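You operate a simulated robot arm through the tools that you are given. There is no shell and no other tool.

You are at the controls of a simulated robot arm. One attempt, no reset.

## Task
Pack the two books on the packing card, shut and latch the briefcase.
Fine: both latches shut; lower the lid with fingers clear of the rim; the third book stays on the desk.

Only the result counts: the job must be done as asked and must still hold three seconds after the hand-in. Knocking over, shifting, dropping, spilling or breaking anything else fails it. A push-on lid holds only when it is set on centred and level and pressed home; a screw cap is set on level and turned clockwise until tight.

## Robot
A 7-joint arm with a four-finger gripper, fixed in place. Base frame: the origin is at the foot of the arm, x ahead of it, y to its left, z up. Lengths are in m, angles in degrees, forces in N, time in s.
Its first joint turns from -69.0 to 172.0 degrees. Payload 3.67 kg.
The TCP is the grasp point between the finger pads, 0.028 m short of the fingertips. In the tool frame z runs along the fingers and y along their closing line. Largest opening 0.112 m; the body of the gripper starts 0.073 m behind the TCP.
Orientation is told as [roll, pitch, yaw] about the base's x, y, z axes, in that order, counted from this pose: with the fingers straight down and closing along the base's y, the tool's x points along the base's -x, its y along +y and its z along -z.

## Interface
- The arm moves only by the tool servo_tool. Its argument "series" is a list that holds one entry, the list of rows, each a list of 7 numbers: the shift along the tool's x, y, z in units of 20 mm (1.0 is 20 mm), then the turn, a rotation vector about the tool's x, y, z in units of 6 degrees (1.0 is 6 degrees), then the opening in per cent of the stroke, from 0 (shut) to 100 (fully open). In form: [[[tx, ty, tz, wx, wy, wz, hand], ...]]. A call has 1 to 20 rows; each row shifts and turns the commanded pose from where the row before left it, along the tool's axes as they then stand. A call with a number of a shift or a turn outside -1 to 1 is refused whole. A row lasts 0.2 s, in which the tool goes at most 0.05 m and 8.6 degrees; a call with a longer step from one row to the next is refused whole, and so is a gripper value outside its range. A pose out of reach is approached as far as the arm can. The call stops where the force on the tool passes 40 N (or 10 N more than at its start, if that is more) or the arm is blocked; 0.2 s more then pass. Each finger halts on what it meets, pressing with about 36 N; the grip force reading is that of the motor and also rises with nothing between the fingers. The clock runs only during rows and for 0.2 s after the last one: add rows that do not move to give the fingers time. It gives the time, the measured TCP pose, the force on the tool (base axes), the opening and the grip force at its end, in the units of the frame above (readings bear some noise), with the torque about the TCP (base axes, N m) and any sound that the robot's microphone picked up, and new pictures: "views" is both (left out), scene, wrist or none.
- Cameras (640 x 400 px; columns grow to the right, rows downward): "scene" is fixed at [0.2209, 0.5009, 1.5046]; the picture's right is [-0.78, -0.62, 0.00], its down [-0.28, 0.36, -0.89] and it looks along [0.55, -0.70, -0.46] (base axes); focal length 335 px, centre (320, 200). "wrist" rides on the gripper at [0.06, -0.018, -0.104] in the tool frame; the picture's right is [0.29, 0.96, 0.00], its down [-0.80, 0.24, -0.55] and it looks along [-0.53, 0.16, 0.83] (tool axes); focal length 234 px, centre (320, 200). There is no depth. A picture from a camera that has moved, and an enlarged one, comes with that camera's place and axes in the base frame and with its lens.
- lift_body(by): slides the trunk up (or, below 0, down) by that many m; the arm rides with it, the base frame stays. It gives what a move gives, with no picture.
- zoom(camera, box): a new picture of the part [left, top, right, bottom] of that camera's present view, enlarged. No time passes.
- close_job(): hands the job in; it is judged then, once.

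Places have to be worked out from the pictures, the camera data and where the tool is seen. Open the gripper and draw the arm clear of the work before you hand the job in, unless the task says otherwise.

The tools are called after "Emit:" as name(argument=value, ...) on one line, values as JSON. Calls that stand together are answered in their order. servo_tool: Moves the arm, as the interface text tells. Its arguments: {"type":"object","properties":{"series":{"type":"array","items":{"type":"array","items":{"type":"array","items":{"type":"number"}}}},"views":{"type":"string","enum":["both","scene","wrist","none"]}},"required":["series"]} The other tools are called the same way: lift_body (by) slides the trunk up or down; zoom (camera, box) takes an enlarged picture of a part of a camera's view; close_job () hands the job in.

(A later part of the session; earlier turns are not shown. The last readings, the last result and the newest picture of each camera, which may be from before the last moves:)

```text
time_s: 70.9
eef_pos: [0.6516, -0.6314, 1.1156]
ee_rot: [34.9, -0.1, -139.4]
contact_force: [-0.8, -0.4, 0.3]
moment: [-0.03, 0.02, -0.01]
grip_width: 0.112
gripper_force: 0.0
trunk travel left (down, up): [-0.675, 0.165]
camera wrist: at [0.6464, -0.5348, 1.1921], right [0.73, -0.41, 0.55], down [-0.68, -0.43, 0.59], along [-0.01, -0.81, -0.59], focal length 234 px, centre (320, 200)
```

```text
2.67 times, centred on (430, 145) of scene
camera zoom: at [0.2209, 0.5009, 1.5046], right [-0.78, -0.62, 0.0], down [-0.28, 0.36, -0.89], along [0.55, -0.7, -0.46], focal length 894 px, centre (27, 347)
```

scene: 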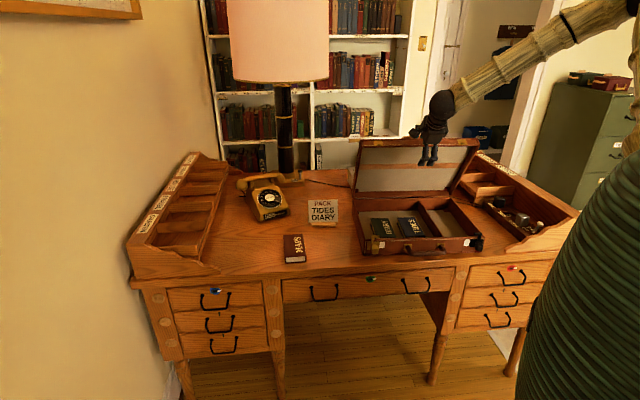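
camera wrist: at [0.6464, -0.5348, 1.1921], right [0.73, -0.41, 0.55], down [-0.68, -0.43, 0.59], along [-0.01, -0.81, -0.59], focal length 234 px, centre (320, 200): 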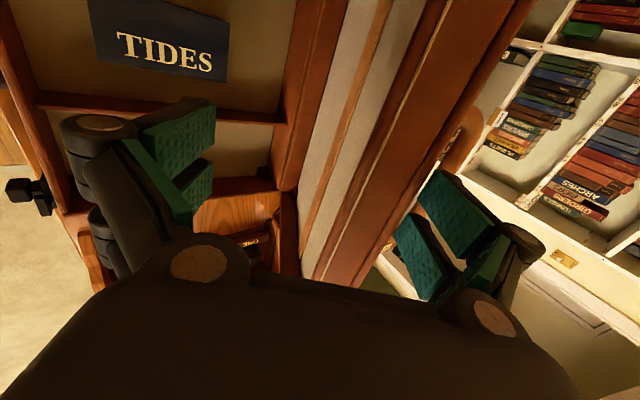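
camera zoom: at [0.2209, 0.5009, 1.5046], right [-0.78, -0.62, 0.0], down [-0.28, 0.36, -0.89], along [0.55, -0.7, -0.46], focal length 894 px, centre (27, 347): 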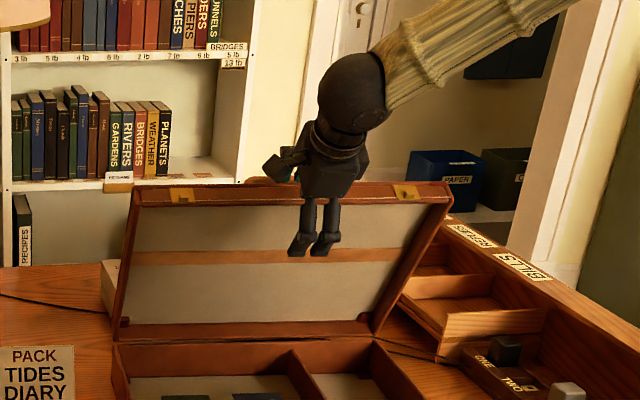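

The lid still rests near the rear finger at about 25° forward, which suggests hinge friction. I'll wait a second to see whether it stays put or sinks on its own.

Emit:
servo_tool(series=[[[0, 0, 0, 0, 0, 0, 100], [0, 0, 0, 0, 0, 0, 100], [0, 0, 0, 0, 0, 0, 100], [0, 0, 0, 0, 0, 0, 100], [0, 0, 0, 0, 0, 0, 100]]], views="both")

Emit:
zoom(camera="scene", box=[350, 70, 510, 220])

```text
time_s: 72.1
eef_pos: [0.6514, -0.6319, 1.1163]
ee_rot: [35.0, 0.0, -139.4]
contact_force: [0.5, 0.4, 0.1]
moment: [0.01, 0.01, 0.0]
grip_width: 0.1121
gripper_force: 0.2
trunk travel left (down, up): [-0.675, 0.165]
camera wrist: at [0.6465, -0.5348, 1.1923], right [0.73, -0.41, 0.55], down [-0.68, -0.43, 0.59], along [-0.01, -0.81, -0.59], focal length 234 px, centre (320, 200)
```

scene: 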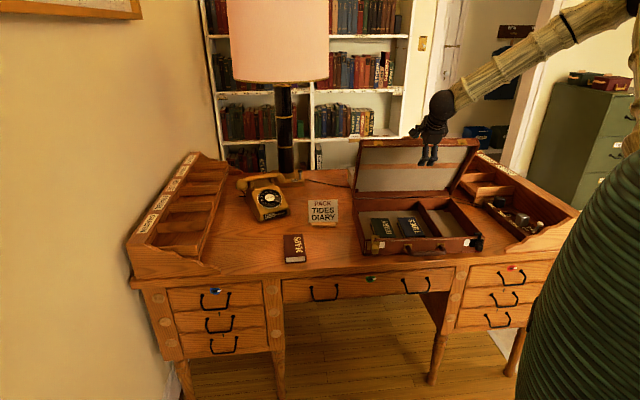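
wrist: 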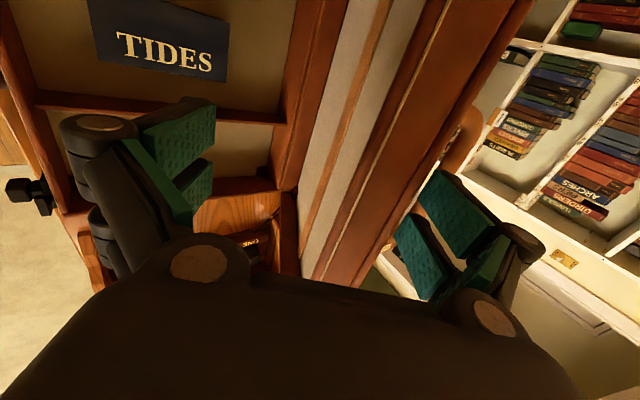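

```text
2.67 times, centred on (430, 145) of scene
camera zoom: at [0.2209, 0.5009, 1.5046], right [-0.78, -0.62, 0.0], down [-0.28, 0.36, -0.89], along [0.55, -0.7, -0.46], focal length 894 px, centre (27, 347)
```

zoom: 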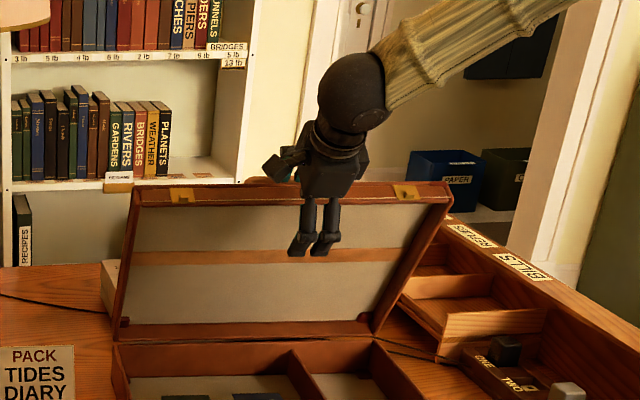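

The hinge has friction and the lid stays where it is put (about 25° forward). I'll continue pushing from outside with the rear finger: first along the arc to about 35°, where the tool is aligned with the lid.

Emit:
servo_tool(series=[[[0, -0.408, 0.141, 0, 0, 0, 100], [0, -0.408, 0.141, 0, 0, 0, 100], [0, -0.408, 0.141, 0, 0, 0, 100], [0, -0.408, 0.141, 0, 0, 0, 100], [0, -0.408, 0.141, 0, 0, 0, 100], [0, -0.408, 0.141, 0, 0, 0, 100], [0, -0.408, 0.141, 0, 0, 0, 100], [0, 0, 0, 0, 0, 0, 100]]])

Emit:
zoom(camera="scene", box=[350, 70, 510, 220])

```text
time_s: 73.9
eef_pos: [0.6278, -0.6063, 1.0673]
ee_rot: [35.1, 0.1, -139.4]
contact_force: [-0.4, 0.5, -0.2]
moment: [0.02, -0.01, -0.02]
grip_width: 0.1119
gripper_force: 0.0
trunk travel left (down, up): [-0.675, 0.165]
camera wrist: at [0.6235, -0.5082, 1.1426], right [0.73, -0.41, 0.55], down [-0.68, -0.43, 0.59], along [-0.01, -0.81, -0.59], focal length 234 px, centre (320, 200)
```

scene: 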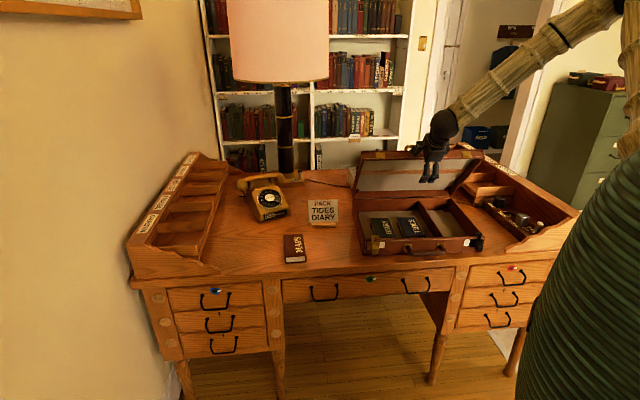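
wrist: 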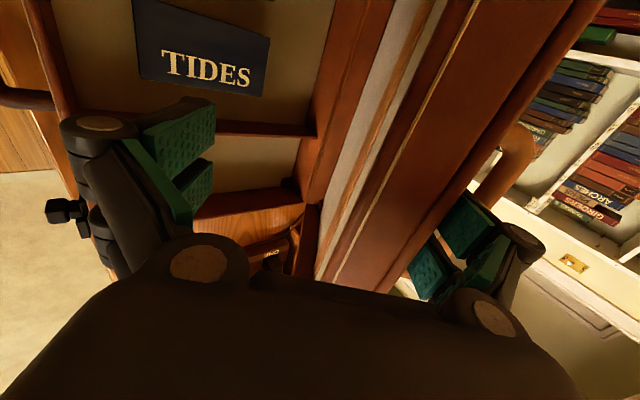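

```text
2.67 times, centred on (430, 145) of scene
camera zoom: at [0.2209, 0.5009, 1.5046], right [-0.78, -0.62, 0.0], down [-0.28, 0.36, -0.89], along [0.55, -0.7, -0.46], focal length 894 px, centre (27, 347)
```

zoom: 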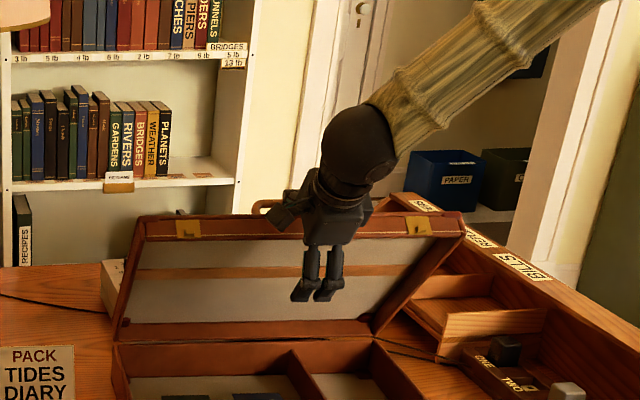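

The lid is now about 35° forward, with the tool parallel to it. I'll rotate the hand about the hinge by another 25°, keeping it aligned with the lid.

Emit:
servo_tool(series=[[[0, -0.644, 0.0685, -0.4167, 0, 0, 100], [0, -0.644, 0.0685, -0.4167, 0, 0, 100], [0, -0.644, 0.0685, -0.4167, 0, 0, 100], [0, -0.644, 0.0685, -0.4167, 0, 0, 100], [0, -0.644, 0.0685, -0.4167, 0, 0, 100], [0, 0, 0, 0, 0, 0, 100]]])

Emit:
zoom(camera="scene", box=[350, 70, 510, 220])

```text
time_s: 75.3
eef_pos: [0.5981, -0.57, 1.0204]
ee_rot: [47.5, -0.1, -139.4]
contact_force: [-0.5, -0.1, 0.0]
moment: [-0.02, 0.02, -0.03]
grip_width: 0.1119
gripper_force: 0.0
trunk travel left (down, up): [-0.675, 0.165]
camera wrist: at [0.5848, -0.4621, 1.0776], right [0.64, -0.3, 0.71], down [-0.77, -0.33, 0.55], along [0.07, -0.89, -0.44], focal length 234 px, centre (320, 200)
```

scene: 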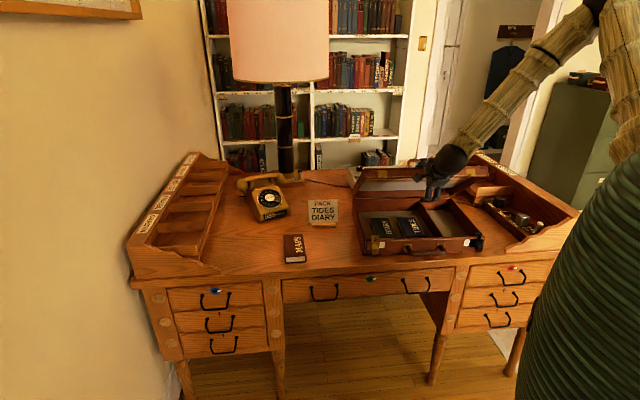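
wrist: 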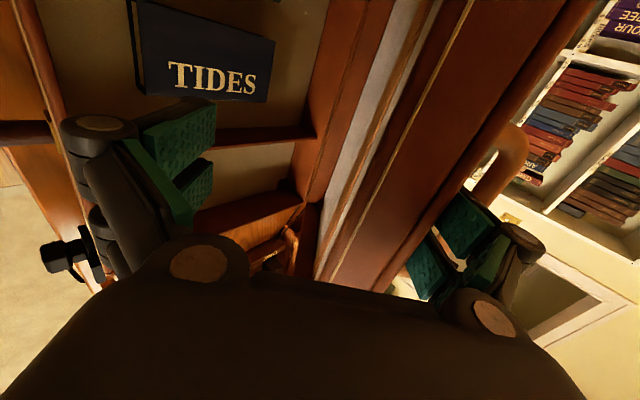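

```text
2.67 times, centred on (430, 145) of scene
camera zoom: at [0.2209, 0.5009, 1.5046], right [-0.78, -0.62, 0.0], down [-0.28, 0.36, -0.89], along [0.55, -0.7, -0.46], focal length 894 px, centre (27, 347)
```

zoom: 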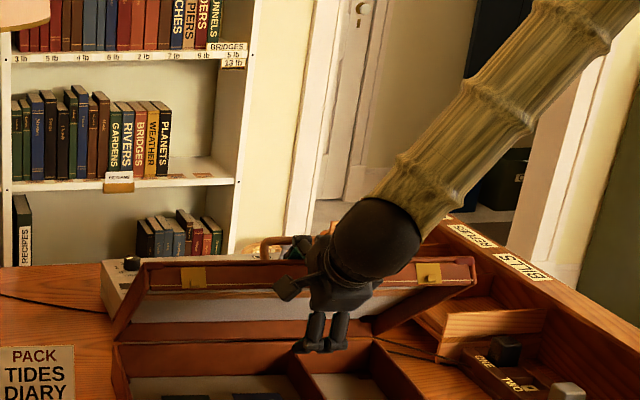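

Following well at about 47°. I'll continue to about 60°.

Emit:
servo_tool(series=[[[0, -0.644, 0.0685, -0.4167, 0, 0, 100], [0, -0.644, 0.0685, -0.4167, 0, 0, 100], [0, -0.644, 0.0685, -0.4167, 0, 0, 100], [0, -0.644, 0.0685, -0.4167, 0, 0, 100], [0, -0.644, 0.0685, -0.4167, 0, 0, 100], [0, 0, 0, 0, 0, 0, 100]]])

Emit:
zoom(camera="scene", box=[350, 110, 510, 260])

```text
time_s: 76.7
eef_pos: [0.5777, -0.5447, 0.9657]
ee_rot: [60.0, -0.1, -139.5]
contact_force: [0.1, 0.0, 0.7]
moment: [0.02, 0.03, 0.03]
grip_width: 0.112
gripper_force: 0.1
trunk travel left (down, up): [-0.675, 0.165]
camera wrist: at [0.557, -0.4295, 1.0025], right [0.53, -0.18, 0.83], down [-0.84, -0.24, 0.48], along [0.12, -0.95, -0.28], focal length 234 px, centre (320, 200)
```

scene: 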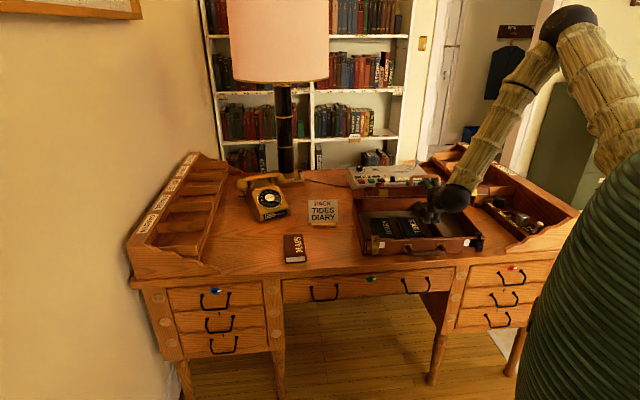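
wrist: 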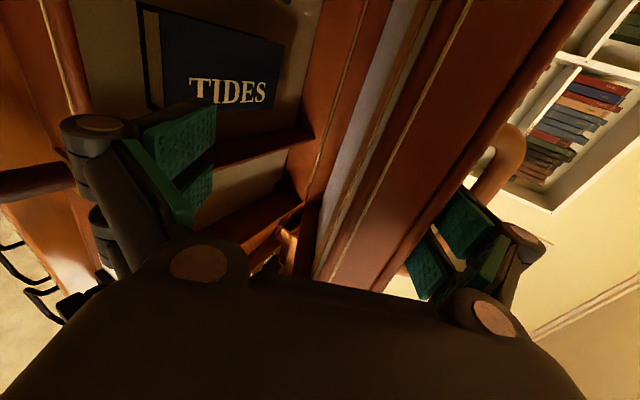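

```text
2.67 times, centred on (430, 185) of scene
camera zoom: at [0.2209, 0.5009, 1.5046], right [-0.78, -0.62, 0.0], down [-0.28, 0.36, -0.89], along [0.55, -0.7, -0.46], focal length 894 px, centre (27, 240)
```

zoom: 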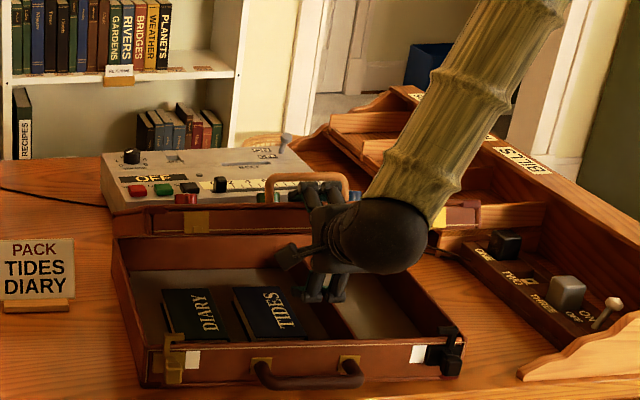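

The lid is at about 60°. I notice an orange loop near the rear finger in the wrist view and above the lid in the scene view. I'll zoom in to identify it before withdrawing.

Emit:
zoom(camera="wrist", box=[400, 90, 580, 300])

Emit:
zoom(camera="scene", box=[390, 150, 490, 235])

```text
1.90 times, centred on (490, 195) of wrist
camera zoom: at [0.557, -0.4295, 1.0025], right [0.53, -0.18, 0.83], down [-0.84, -0.24, 0.48], along [0.12, -0.95, -0.28], focal length 446 px, centre (-4, 210)
```

zoom: 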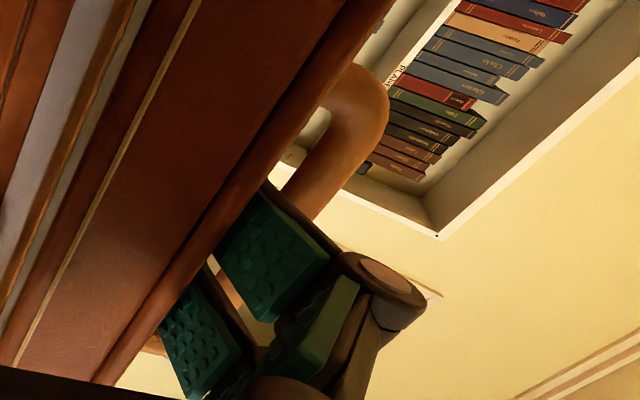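

```text
4.71 times, centred on (440, 192) of scene
camera zoom: at [0.2209, 0.5009, 1.5046], right [-0.78, -0.62, 0.0], down [-0.28, 0.36, -0.89], along [0.55, -0.7, -0.46], focal length 1578 px, centre (-245, 235)
```

zoom: 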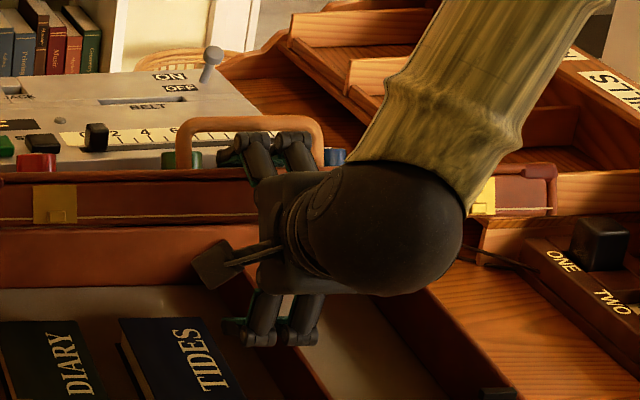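

The tan loop is a rigid handle on the lid's outer shell near its free edge, and the rear finger sits between it and the shell. I'll withdraw straight back along the tool axis, which clears both the loop and the lid edge.

Emit:
servo_tool(series=[[[0, 0, -0.4, 0, 0, 0, 100], [0, 0, -0.8, 0, 0, 0, 100], [0, 0, -0.8, 0, 0, 0, 100], [0, 0, -0.8, 0, 0, 0, 100], [0, 0, -0.8, 0, 0, 0, 100], [0, 0, -0.8, 0, 0, 0, 100], [0, 0, -0.8, 0, 0, 0, 100], [0, 0, -0.8, 0, 0, 0, 100], [0, 0, -0.4, 0, 0, 0, 100], [0, 0, 0, 0, 0, 0, 100]]])

Emit:
zoom(camera="scene", box=[350, 110, 510, 260])

```text
time_s: 78.9
eef_pos: [0.5466, -0.4781, 1.0154]
ee_rot: [60.0, 0.0, -139.6]
contact_force: [-0.5, -0.1, 0.3]
moment: [0.0, 0.0, 0.05]
grip_width: 0.112
gripper_force: 0.1
out of reach, approached as far as the arm can: row 6, 7, 8, 9
trunk travel left (down, up): [-0.675, 0.165]
camera wrist: at [0.5265, -0.3617, 1.0527], right [0.53, -0.18, 0.83], down [-0.84, -0.24, 0.49], along [0.12, -0.95, -0.28], focal length 234 px, centre (320, 200)
```

scene: 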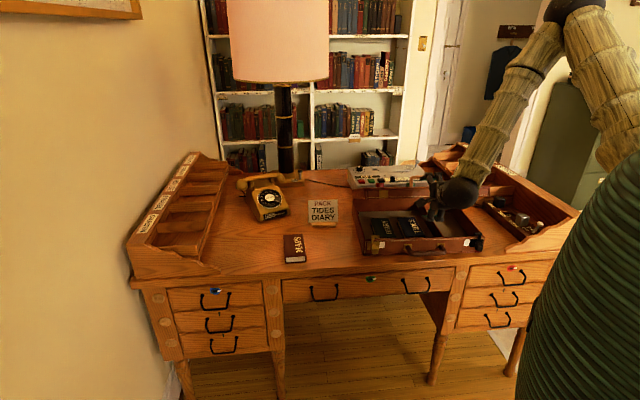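
wrist: 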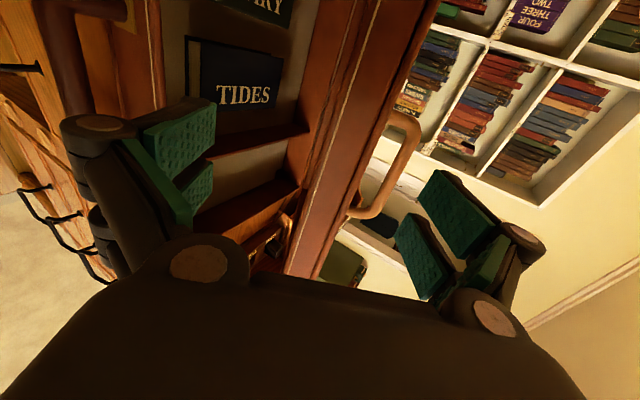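

```text
2.67 times, centred on (430, 185) of scene
camera zoom: at [0.2209, 0.5009, 1.5046], right [-0.78, -0.62, 0.0], down [-0.28, 0.36, -0.89], along [0.55, -0.7, -0.46], focal length 894 px, centre (27, 240)
```

zoom: 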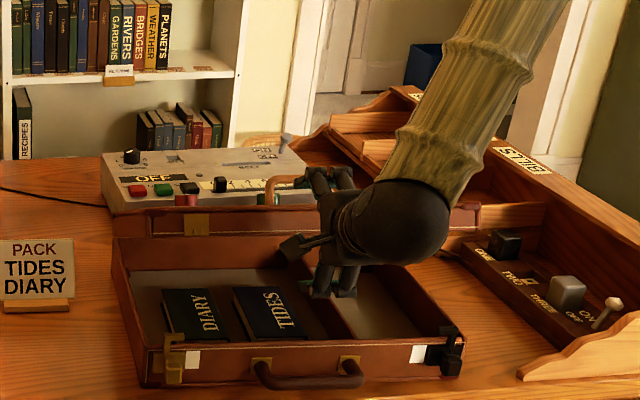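

The fingers are clear of the lid and handle, and the lid stays at about 60°. The arm hit a joint limit on the last bit of withdrawal, so I'll raise the trunk and then reorient the tool in free space.

Emit:
lift_body(by=0.15)

Emit:
servo_tool(series=[[[0, 0, 0, 0.8, 0, 0, 100], [0, 0, 0, 0.8, 0, 0, 100], [0, 0, 0, 0.8, 0, 0, 100], [0, 0, 0, 0.8, 0, 0, 100], [0, 0, 0, 0.8, 0, 0, 100], [0, 0, 0, 0.8, 0, 0, 100], [0, 0, 0, 0.8, 0, 0, 100], [0, 0, 0, 0, 0, 0, 100]]])

```text
time_s: 80.7
eef_pos: [0.5466, -0.4773, 1.1664]
ee_rot: [59.9, 0.1, -139.5]
contact_force: [-0.2, 0.0, -0.5]
moment: [0.04, 0.0, 0.03]
grip_width: 0.1119
gripper_force: 0.1
trunk travel left (down, up): [-0.825, 0.015]
```

```text
time_s: 82.5
eef_pos: [0.548, -0.4795, 1.1651]
ee_rot: [26.3, 0.0, -139.5]
contact_force: [-0.7, -1.1, 0.3]
moment: [0.02, 0.01, -0.02]
grip_width: 0.1118
gripper_force: 0.0
trunk travel left (down, up): [-0.825, 0.015]
camera wrist: at [0.5507, -0.3904, 1.251], right [0.78, -0.47, 0.42], down [-0.63, -0.49, 0.6], along [-0.07, -0.73, -0.68], focal length 234 px, centre (320, 200)
```

scene: 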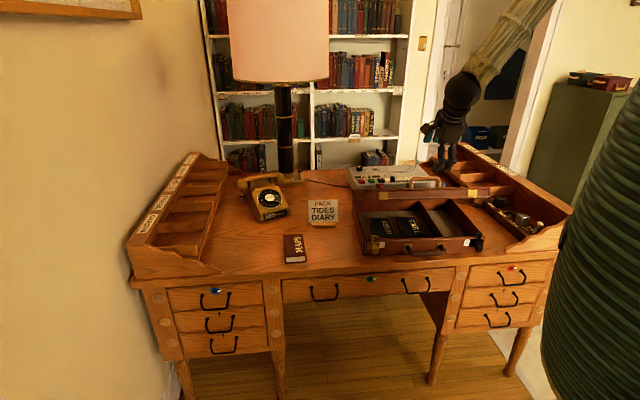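
wrist: 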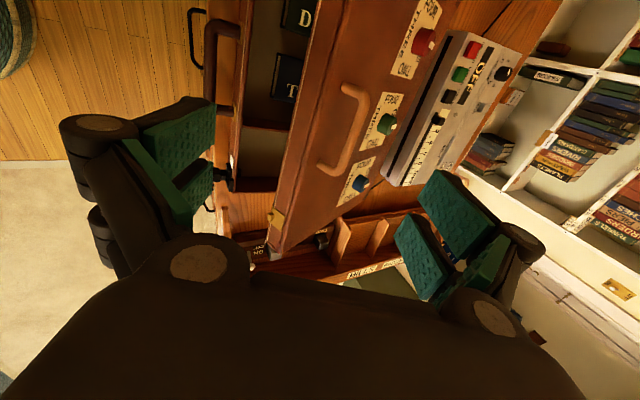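

The lid's outer side is now visible, with a handle and some coloured knobs with labels. I'll zoom to see them.

Emit:
zoom(camera="wrist", box=[250, 0, 560, 260])

Emit:
zoom(camera="scene", box=[340, 140, 500, 260])

```text
1.54 times, centred on (405, 130) of wrist
camera zoom: at [0.5507, -0.3904, 1.251], right [0.78, -0.47, 0.42], down [-0.63, -0.49, 0.6], along [-0.07, -0.73, -0.68], focal length 360 px, centre (189, 308)
```

zoom: 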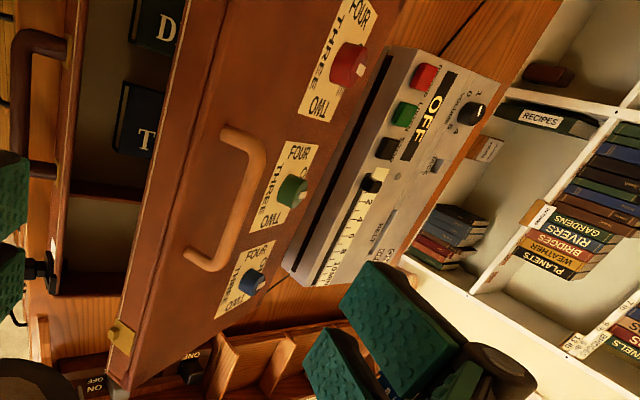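

```text
3.33 times, centred on (420, 200) of scene
camera zoom: at [0.2209, 0.5009, 1.5046], right [-0.78, -0.62, 0.0], down [-0.28, 0.36, -0.89], along [0.55, -0.7, -0.46], focal length 1118 px, centre (-13, 200)
```

zoom: 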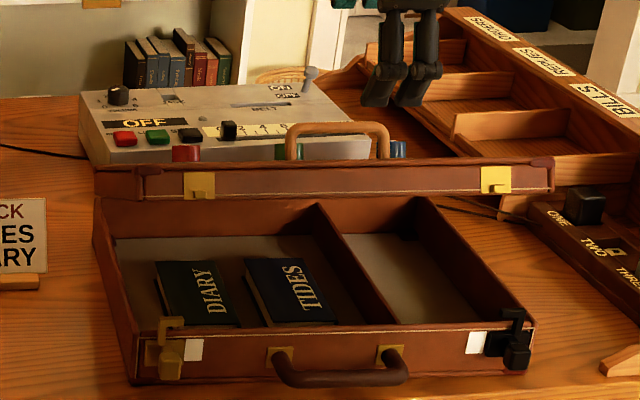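

The lid's outer shell carries a handle (L≈0.035–0.14, h≈0.30) and three knobs further back (h≈0.1), which I'll avoid. I'll set the tool vertical, unroll it to yaw -49.5° and close the fingers, ready to press the lid down near its front left at L≈0.185.

Emit:
servo_tool(series=[[[0, 0, 0, 0.877, 0, 0, 100], [0, 0, 0, 0.877, 0, 0, 100], [0, 0, 0, 0.877, 0, 0, 100], [0, 0, 0, 0.877, 0, 0, 100], [0, 0, 0, 0.877, 0, 0, 100], [0, 0, 0, 0, 0, -1, 0], [0, 0, 0, 0, 0, -1, 0], [0, 0, 0, 0, 0, -1, 0], [0, 0, 0, 0, 0, -1, 0], [0, 0, 0, 0, 0, -1, 0], [0, 0, 0, 0, 0, -1, 0], [0, 0, 0, 0, 0, -1, 0], [0, 0, 0, 0, 0, -1, 0], [0, 0, 0, 0, 0, -1, 0], [0, 0, 0, 0, 0, -1, 0], [0, 0, 0, 0, 0, -1, 0], [0, 0, 0, 0, 0, -1, 0], [0, 0, 0, 0, 0, -1, 0], [0, 0, 0, 0, 0, -1, 0], [0, 0, 0, 0, 0, -1, 0]]])

```text
time_s: 86.7
eef_pos: [0.5473, -0.4784, 1.1657]
ee_rot: [0.0, 0.0, -49.4]
contact_force: [-0.9, 0.3, 0.4]
moment: [0.0, 0.01, 0.0]
grip_width: 0.0002
gripper_force: 36.4
trunk travel left (down, up): [-0.825, 0.015]
camera wrist: at [0.4926, -0.443, 1.2702], right [0.54, 0.84, 0.0], down [0.7, -0.45, 0.55], along [0.47, -0.3, -0.83], focal length 234 px, centre (320, 200)
```

scene: 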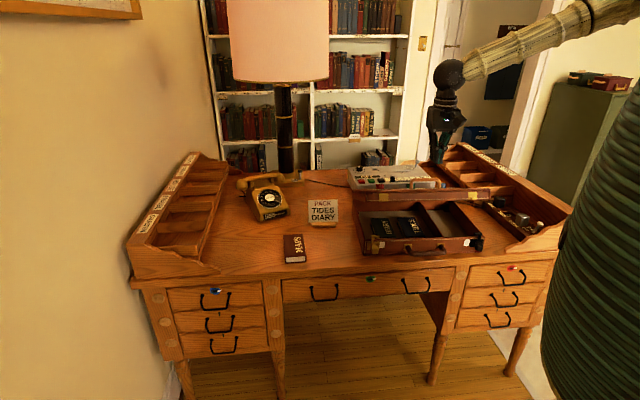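
wrist: 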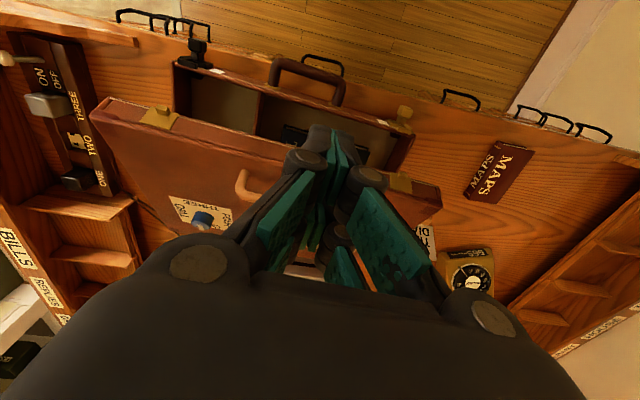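

Fingers are closed and the tool is vertical. I'll move above the press point (L≈0.185, D≈0.83) and come down to about 4 cm above the shell.

Emit:
servo_tool(series=[[[-0.91, 0.67, 0, 0, 0, 0, 0], [-0.91, 0.67, 0, 0, 0, 0, 0], [-0.91, 0.67, 0, 0, 0, 0, 0], [-0.91, 0.67, 0, 0, 0, 0, 0], [-0.91, 0.67, 0, 0, 0, 0, 0], [-0.91, 0.67, 0, 0, 0, 0, 0], [0, 0, 0.9, 0, 0, 0, 0], [0, 0, 0.9, 0, 0, 0, 0], [0, 0, 0.9, 0, 0, 0, 0], [0, 0, 0.9, 0, 0, 0, 0], [0, 0, 0.9, 0, 0, 0, 0], [0, 0, 0, 0, 0, 0, 0]]])

Emit:
zoom(camera="scene", box=[340, 110, 500, 260])

```text
time_s: 89.3
eef_pos: [0.6792, -0.5078, 1.0756]
ee_rot: [0.0, -0.1, -49.5]
contact_force: [-0.8, -0.3, 0.1]
moment: [0.02, 0.04, 0.03]
grip_width: 0.0
gripper_force: 35.8
trunk travel left (down, up): [-0.825, 0.015]
camera wrist: at [0.6248, -0.4735, 1.1806], right [0.54, 0.84, 0.0], down [0.7, -0.45, 0.56], along [0.47, -0.3, -0.83], focal length 234 px, centre (320, 200)
```

scene: 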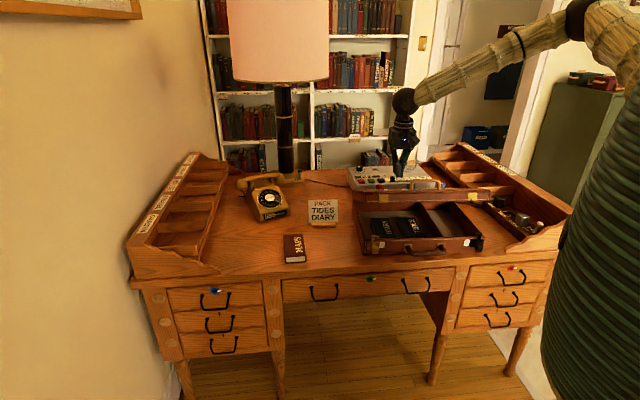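
wrist: 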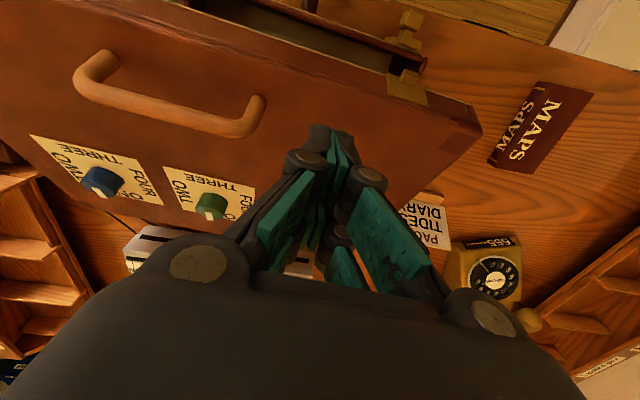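

```text
2.67 times, centred on (420, 185) of scene
camera zoom: at [0.2209, 0.5009, 1.5046], right [-0.78, -0.62, 0.0], down [-0.28, 0.36, -0.89], along [0.55, -0.7, -0.46], focal length 894 px, centre (53, 240)
```

zoom: 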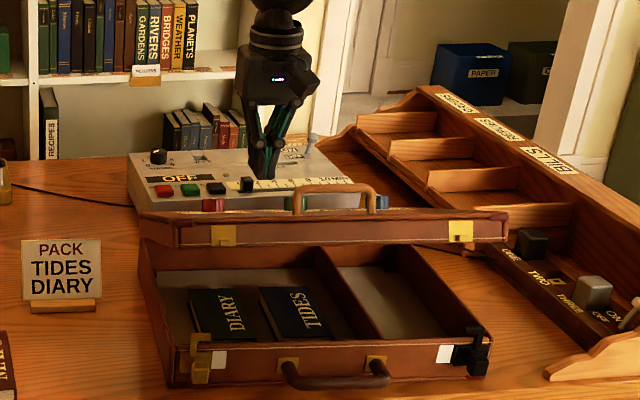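

The contact point will be clear of the handle and knobs. I'll press the lid down along its arc to about 80°, slowly.

Emit:
servo_tool(series=[[[0, 0, 1, 0, 0, 0, 0], [0, 0, 1, 0, 0, 0, 0], [0.35, 0, 0.515, 0, 0, 0, 0], [0.35, 0, 0.515, 0, 0, 0, 0], [0.2875, 0, 0.5375, 0, 0, 0, 0], [0.2875, 0, 0.5375, 0, 0, 0, 0], [0.25, 0, 0.5625, 0, 0, 0, 0], [0.25, 0, 0.5625, 0, 0, 0, 0], [0.2, 0, 0.5825, 0, 0, 0, 0], [0.2, 0, 0.5825, 0, 0, 0, 0], [0, 0, 0, 0, 0, 0, 0]]])

Emit:
zoom(camera="scene", box=[340, 130, 500, 260])

```text
time_s: 91.7
eef_pos: [0.6504, -0.4735, 0.9462]
ee_rot: [-0.1, 0.0, -49.5]
contact_force: [0.4, 0.6, 0.3]
moment: [0.0, -0.02, 0.03]
grip_width: 0.0001
gripper_force: 35.7
trunk travel left (down, up): [-0.825, 0.015]
camera wrist: at [0.5965, -0.4394, 1.0513], right [0.54, 0.84, 0.0], down [0.7, -0.45, 0.56], along [0.47, -0.3, -0.83], focal length 234 px, centre (320, 200)
```

scene: 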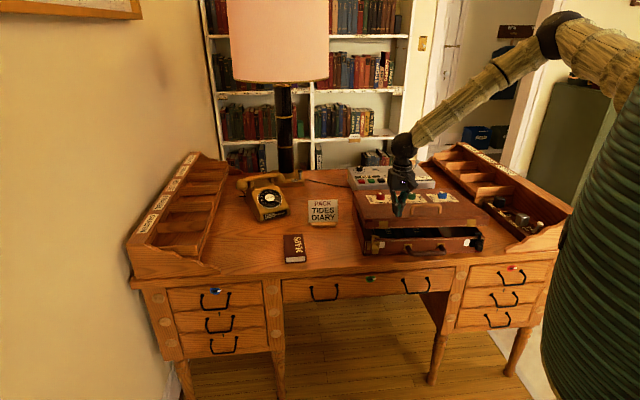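
wrist: 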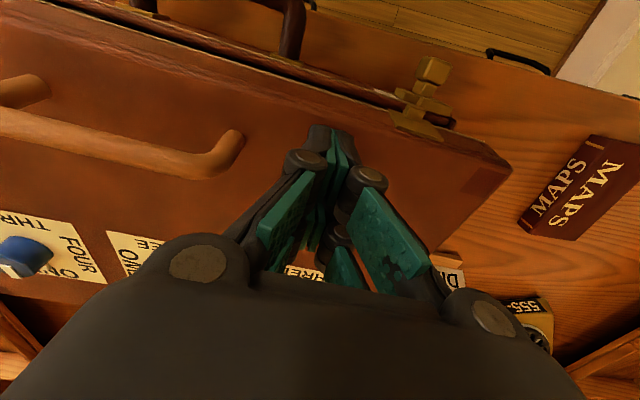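

```text
3.08 times, centred on (420, 195) of scene
camera zoom: at [0.2209, 0.5009, 1.5046], right [-0.78, -0.62, 0.0], down [-0.28, 0.36, -0.89], along [0.55, -0.7, -0.46], focal length 1032 px, centre (12, 215)
```

zoom: 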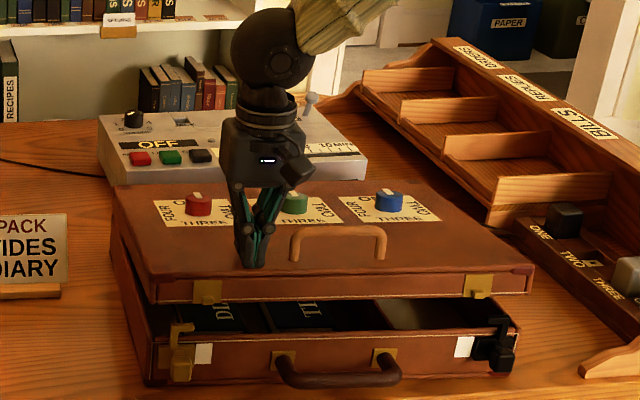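

The lid is at about 80° with the fingers on top, well clear of the rim. I'll keep pressing slowly through the last few degrees and watch the hooks and strikes.

Emit:
servo_tool(series=[[[0.06, 0, 0.25, 0, 0, 0, 0], [0.06, 0, 0.25, 0, 0, 0, 0], [0.06, 0, 0.25, 0, 0, 0, 0], [0.05, 0, 0.25, 0, 0, 0, 0], [0.05, 0, 0.25, 0, 0, 0, 0], [0.05, 0, 0.25, 0, 0, 0, 0], [0.05, 0, 0.25, 0, 0, 0, 0], [0, 0, 0, 0, 0, 0, 0]]])

Emit:
zoom(camera="scene", box=[350, 190, 430, 260])

Emit:
zoom(camera="scene", box=[420, 190, 500, 260])

```text
time_s: 93.5
eef_pos: [0.6456, -0.4694, 0.9117]
ee_rot: [0.1, -0.1, -49.6]
contact_force: [0.9, 0.4, -0.4]
moment: [0.0, 0.01, -0.03]
grip_width: 0.0001
gripper_force: 35.4
trunk travel left (down, up): [-0.825, 0.015]
camera wrist: at [0.5917, -0.4342, 1.0166], right [0.54, 0.84, 0.0], down [0.7, -0.45, 0.55], along [0.47, -0.3, -0.83], focal length 234 px, centre (320, 200)
```

scene: 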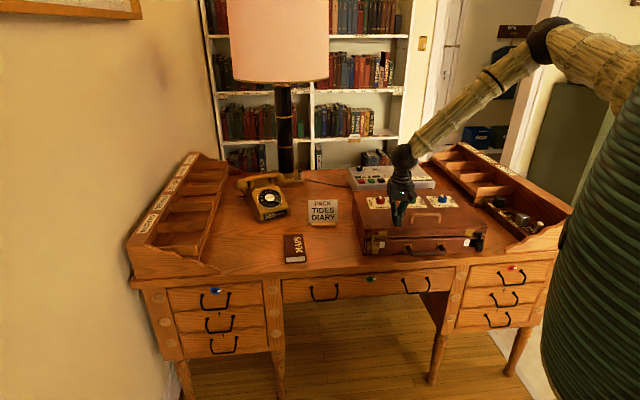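
wrist: 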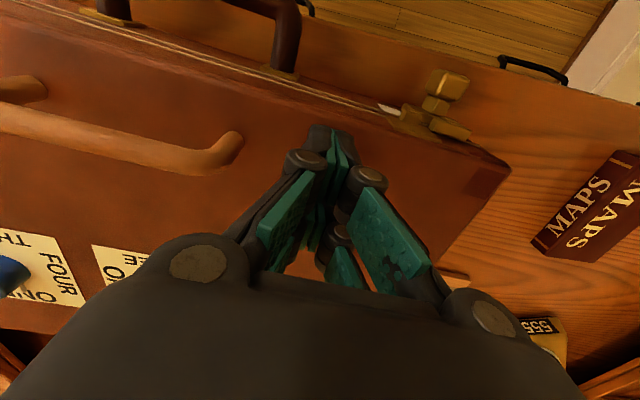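

```text
5.71 times, centred on (390, 225) of scene
camera zoom: at [0.2209, 0.5009, 1.5046], right [-0.78, -0.62, 0.0], down [-0.28, 0.36, -0.89], along [0.55, -0.7, -0.46], focal length 1916 px, centre (-80, 57)
```

zoom: 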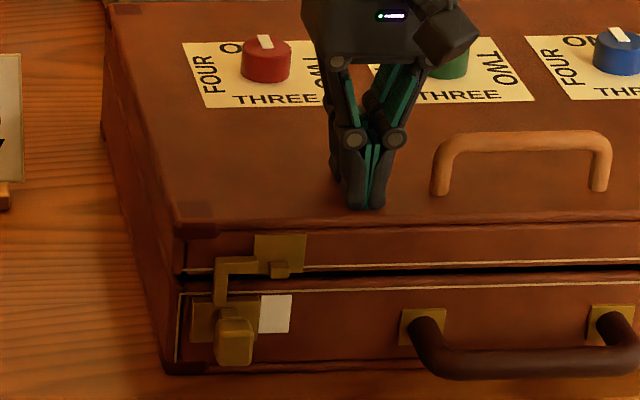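

```text
5.71 times, centred on (460, 225) of scene
camera zoom: at [0.2209, 0.5009, 1.5046], right [-0.78, -0.62, 0.0], down [-0.28, 0.36, -0.89], along [0.55, -0.7, -0.46], focal length 1916 px, centre (-480, 57)
```

zoom: 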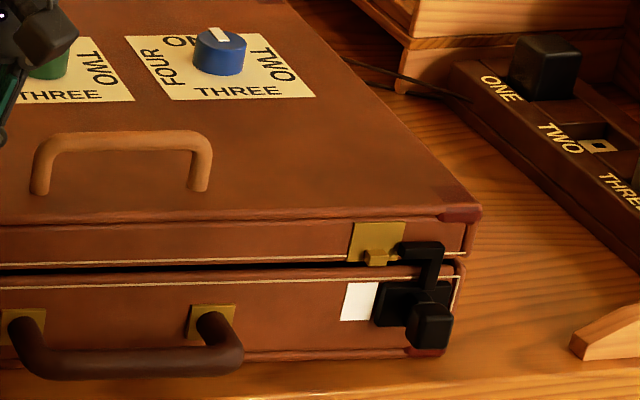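

The lid is nearly closed (about 1 cm gap) with the hooks standing just outboard of the strikes, as intended. I'll press gently until it seats.

Emit:
servo_tool(series=[[[0.02, 0, 0.15, 0, 0, 0, 0], [0.02, 0, 0.15, 0, 0, 0, 0], [0.02, 0, 0.15, 0, 0, 0, 0], [0, 0, 0, 0, 0, 0, 0]]], views="none")

```text
time_s: 94.5
eef_pos: [0.645, -0.4689, 0.9045]
ee_rot: [0.1, -0.3, -49.4]
contact_force: [2.6, -8.3, 28.5]
moment: [0.05, 0.18, 0.07]
grip_width: 0.006
gripper_force: 35.6
trunk travel left (down, up): [-0.825, 0.015]
```

The force rose to 28 N, so the lid appears seated. I'll look at the gap.

Emit:
zoom(camera="scene", box=[350, 190, 430, 260])

Emit:
zoom(camera="scene", box=[420, 190, 500, 260])

```text
5.71 times, centred on (390, 225) of scene
camera zoom: at [0.2209, 0.5009, 1.5046], right [-0.78, -0.62, 0.0], down [-0.28, 0.36, -0.89], along [0.55, -0.7, -0.46], focal length 1916 px, centre (-80, 57)
```

zoom: 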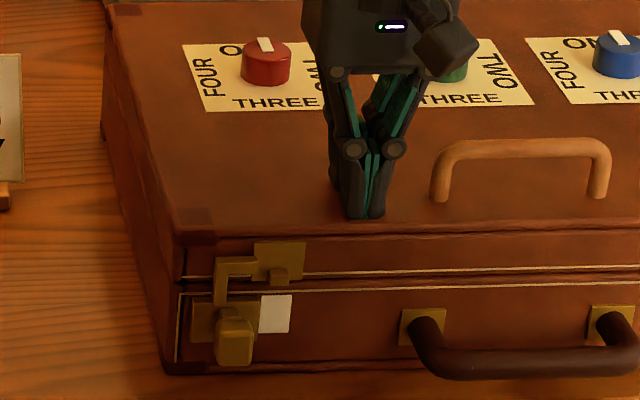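

```text
5.71 times, centred on (460, 225) of scene
camera zoom: at [0.2209, 0.5009, 1.5046], right [-0.78, -0.62, 0.0], down [-0.28, 0.36, -0.89], along [0.55, -0.7, -0.46], focal length 1916 px, centre (-480, 57)
```

zoom: 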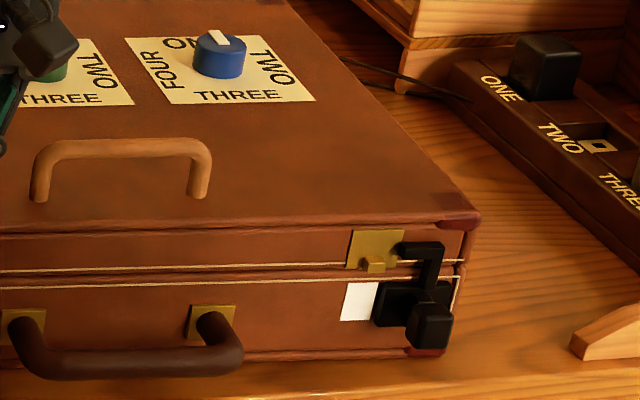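

The lid is fully seated (both seam lines meet) and the hook arms sit just above the strike blocks' level. I'll lift the hand off and check that the lid stays down.

Emit:
servo_tool(series=[[[0, 0, -0.5, 0, 0, 0, 0], [0, 0, -1, 0, 0, 0, 0], [0, 0, -1, 0, 0, 0, 0], [0, 0, -1, 0, 0, 0, 0], [0, 0, -1, 0, 0, 0, 0], [0, 0, -1, 0, 0, 0, 0], [0, 0, 0, 0, 0, 0, 0]]])

Emit:
zoom(camera="scene", box=[350, 205, 430, 260])

Emit:
zoom(camera="scene", box=[420, 205, 500, 260])

Emit:
zoom(camera="wrist", box=[340, 30, 500, 150])

```text
time_s: 96.1
eef_pos: [0.644, -0.469, 1.0119]
ee_rot: [0.0, -0.1, -49.4]
contact_force: [0.4, 0.5, -0.2]
moment: [-0.01, 0.0, 0.01]
grip_width: 0.0
gripper_force: 36.0
trunk travel left (down, up): [-0.825, 0.015]
camera wrist: at [0.59, -0.434, 1.117], right [0.54, 0.84, 0.0], down [0.7, -0.45, 0.55], along [0.47, -0.3, -0.83], focal length 234 px, centre (320, 200)
```

scene: 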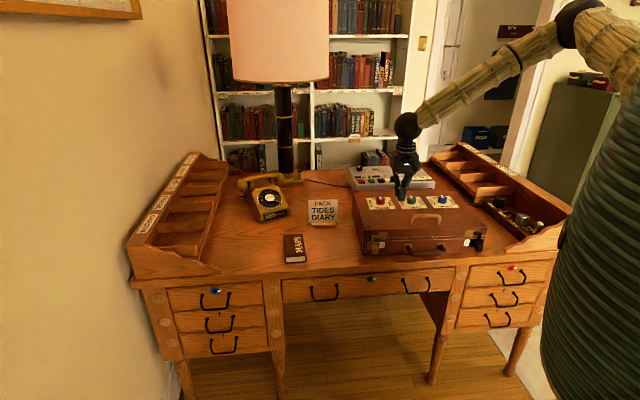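
wrist: 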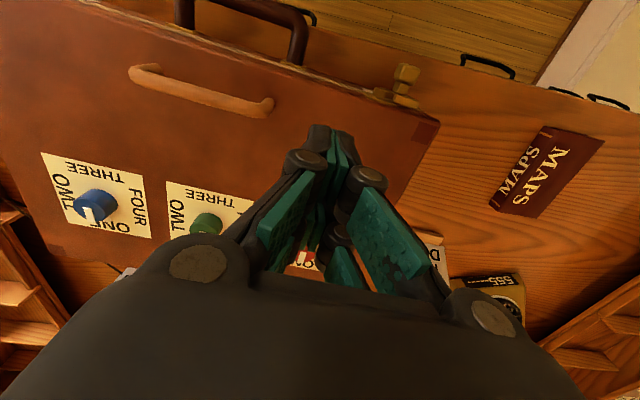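

```text
7.27 times, centred on (390, 232) of scene
camera zoom: at [0.2209, 0.5009, 1.5046], right [-0.78, -0.62, 0.0], down [-0.28, 0.36, -0.89], along [0.55, -0.7, -0.46], focal length 2438 px, centre (-189, -36)
```

zoom: 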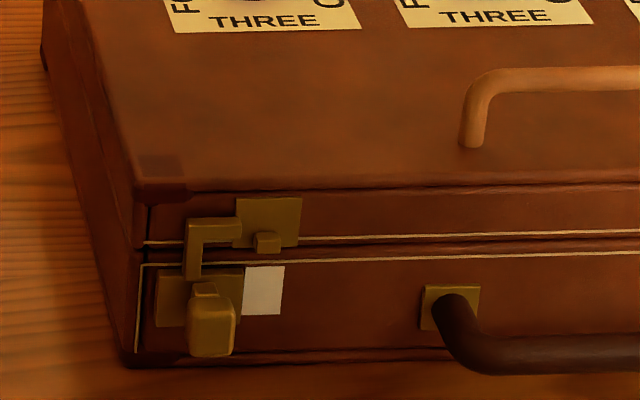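

```text
7.27 times, centred on (460, 232) of scene
camera zoom: at [0.2209, 0.5009, 1.5046], right [-0.78, -0.62, 0.0], down [-0.28, 0.36, -0.89], along [0.55, -0.7, -0.46], focal length 2438 px, centre (-698, -36)
```

zoom: 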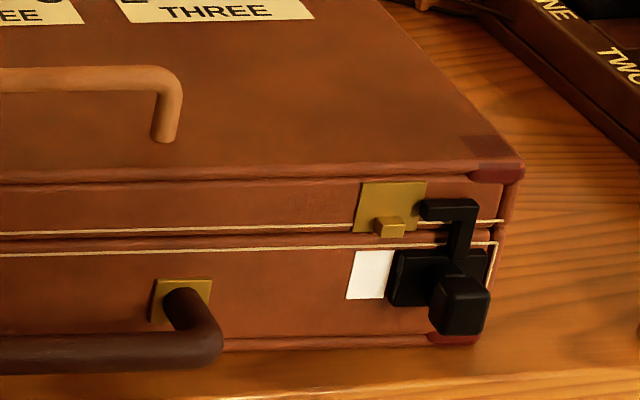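

```text
3.33 times, centred on (420, 90) of wrist
camera zoom: at [0.59, -0.434, 1.117], right [0.54, 0.84, 0.0], down [0.7, -0.45, 0.55], along [0.47, -0.3, -0.83], focal length 781 px, centre (-13, 567)
```

zoom: 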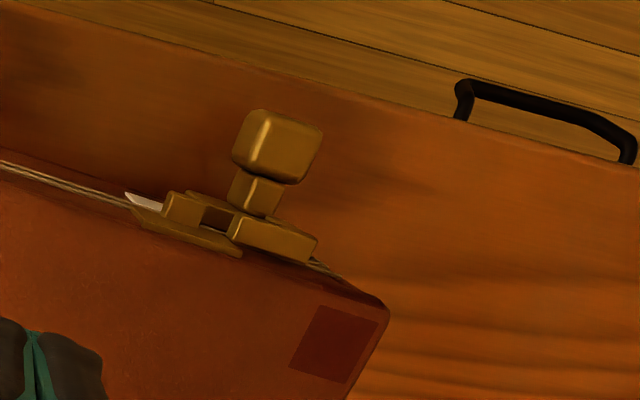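

The lid stays shut. The left knob triangulates to L≈0.266, D≈0.711, z≈0.82. I'll bring the closed fingers down in front of the case, just outboard of that knob (L≈0.30, D≈0.709), so I can push it inward.

Emit:
servo_tool(series=[[[0.55, 0.967, 0, 0, 0, 0, 0], [0.55, 0.967, 0, 0, 0, 0, 0], [0.55, 0.967, 0, 0, 0, 0, 0], [0.55, 0.967, 0, 0, 0, 0, 0], [0.55, 0.967, 0, 0, 0, 0, 0], [0.55, 0.967, 0, 0, 0, 0, 0], [0, 0, 0.9, 0, 0, 0, 0], [0, 0, 0.9, 0, 0, 0, 0], [0, 0, 0.9, 0, 0, 0, 0], [0, 0, 0.9, 0, 0, 0, 0], [0, 0, 0.9, 0, 0, 0, 0], [0, 0, 0.9, 0, 0, 0, 0], [0, 0, 0, 0, 0, 0, 0]]])

Emit:
zoom(camera="scene", box=[340, 180, 440, 265])

Emit:
zoom(camera="wrist", box=[200, 60, 400, 200])

```text
time_s: 98.9
eef_pos: [0.6901, -0.3428, 0.9071]
ee_rot: [0.1, -0.2, -49.6]
contact_force: [-0.9, 0.1, 0.3]
moment: [0.0, 0.01, -0.01]
grip_width: 0.0
gripper_force: 36.1
trunk travel left (down, up): [-0.825, 0.015]
camera wrist: at [0.6371, -0.3084, 1.0105], right [0.54, 0.84, 0.0], down [0.7, -0.45, 0.56], along [0.47, -0.3, -0.83], focal length 234 px, centre (320, 200)
```

scene: 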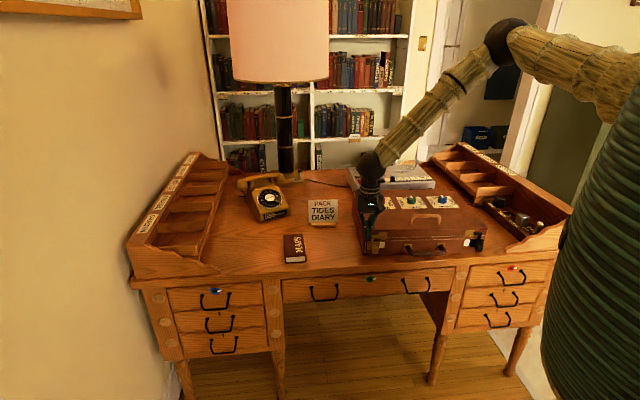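
wrist: 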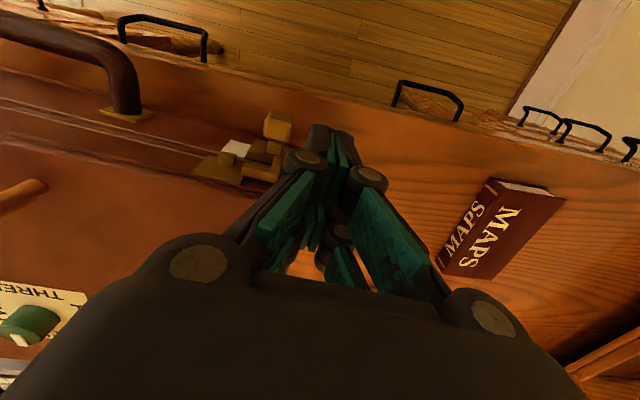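

```text
4.71 times, centred on (390, 222) of scene
camera zoom: at [0.2209, 0.5009, 1.5046], right [-0.78, -0.62, 0.0], down [-0.28, 0.36, -0.89], along [0.55, -0.7, -0.46], focal length 1578 px, centre (-9, 94)
```

zoom: 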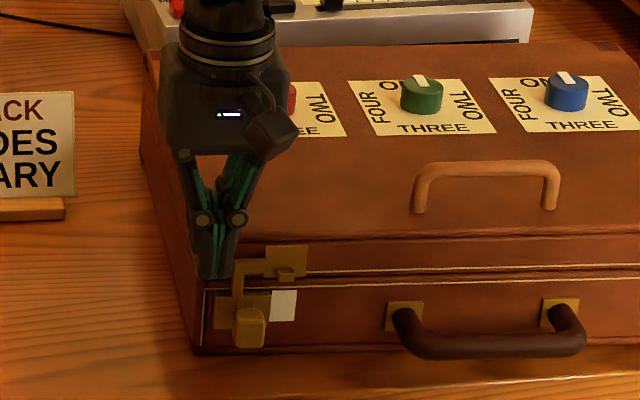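

```text
2.86 times, centred on (300, 130) of wrist
camera zoom: at [0.6371, -0.3084, 1.0105], right [0.54, 0.84, 0.0], down [0.7, -0.45, 0.56], along [0.47, -0.3, -0.83], focal length 669 px, centre (377, 400)
```

zoom: 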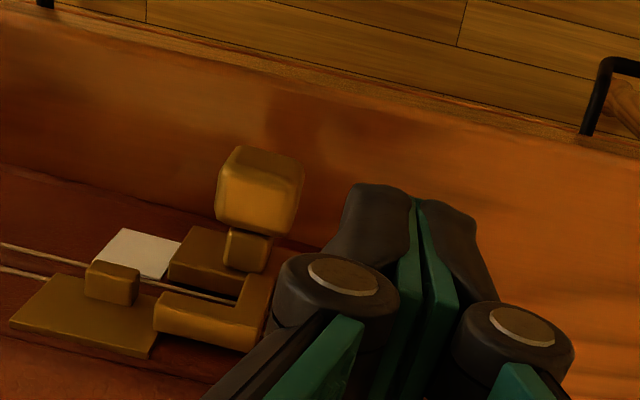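

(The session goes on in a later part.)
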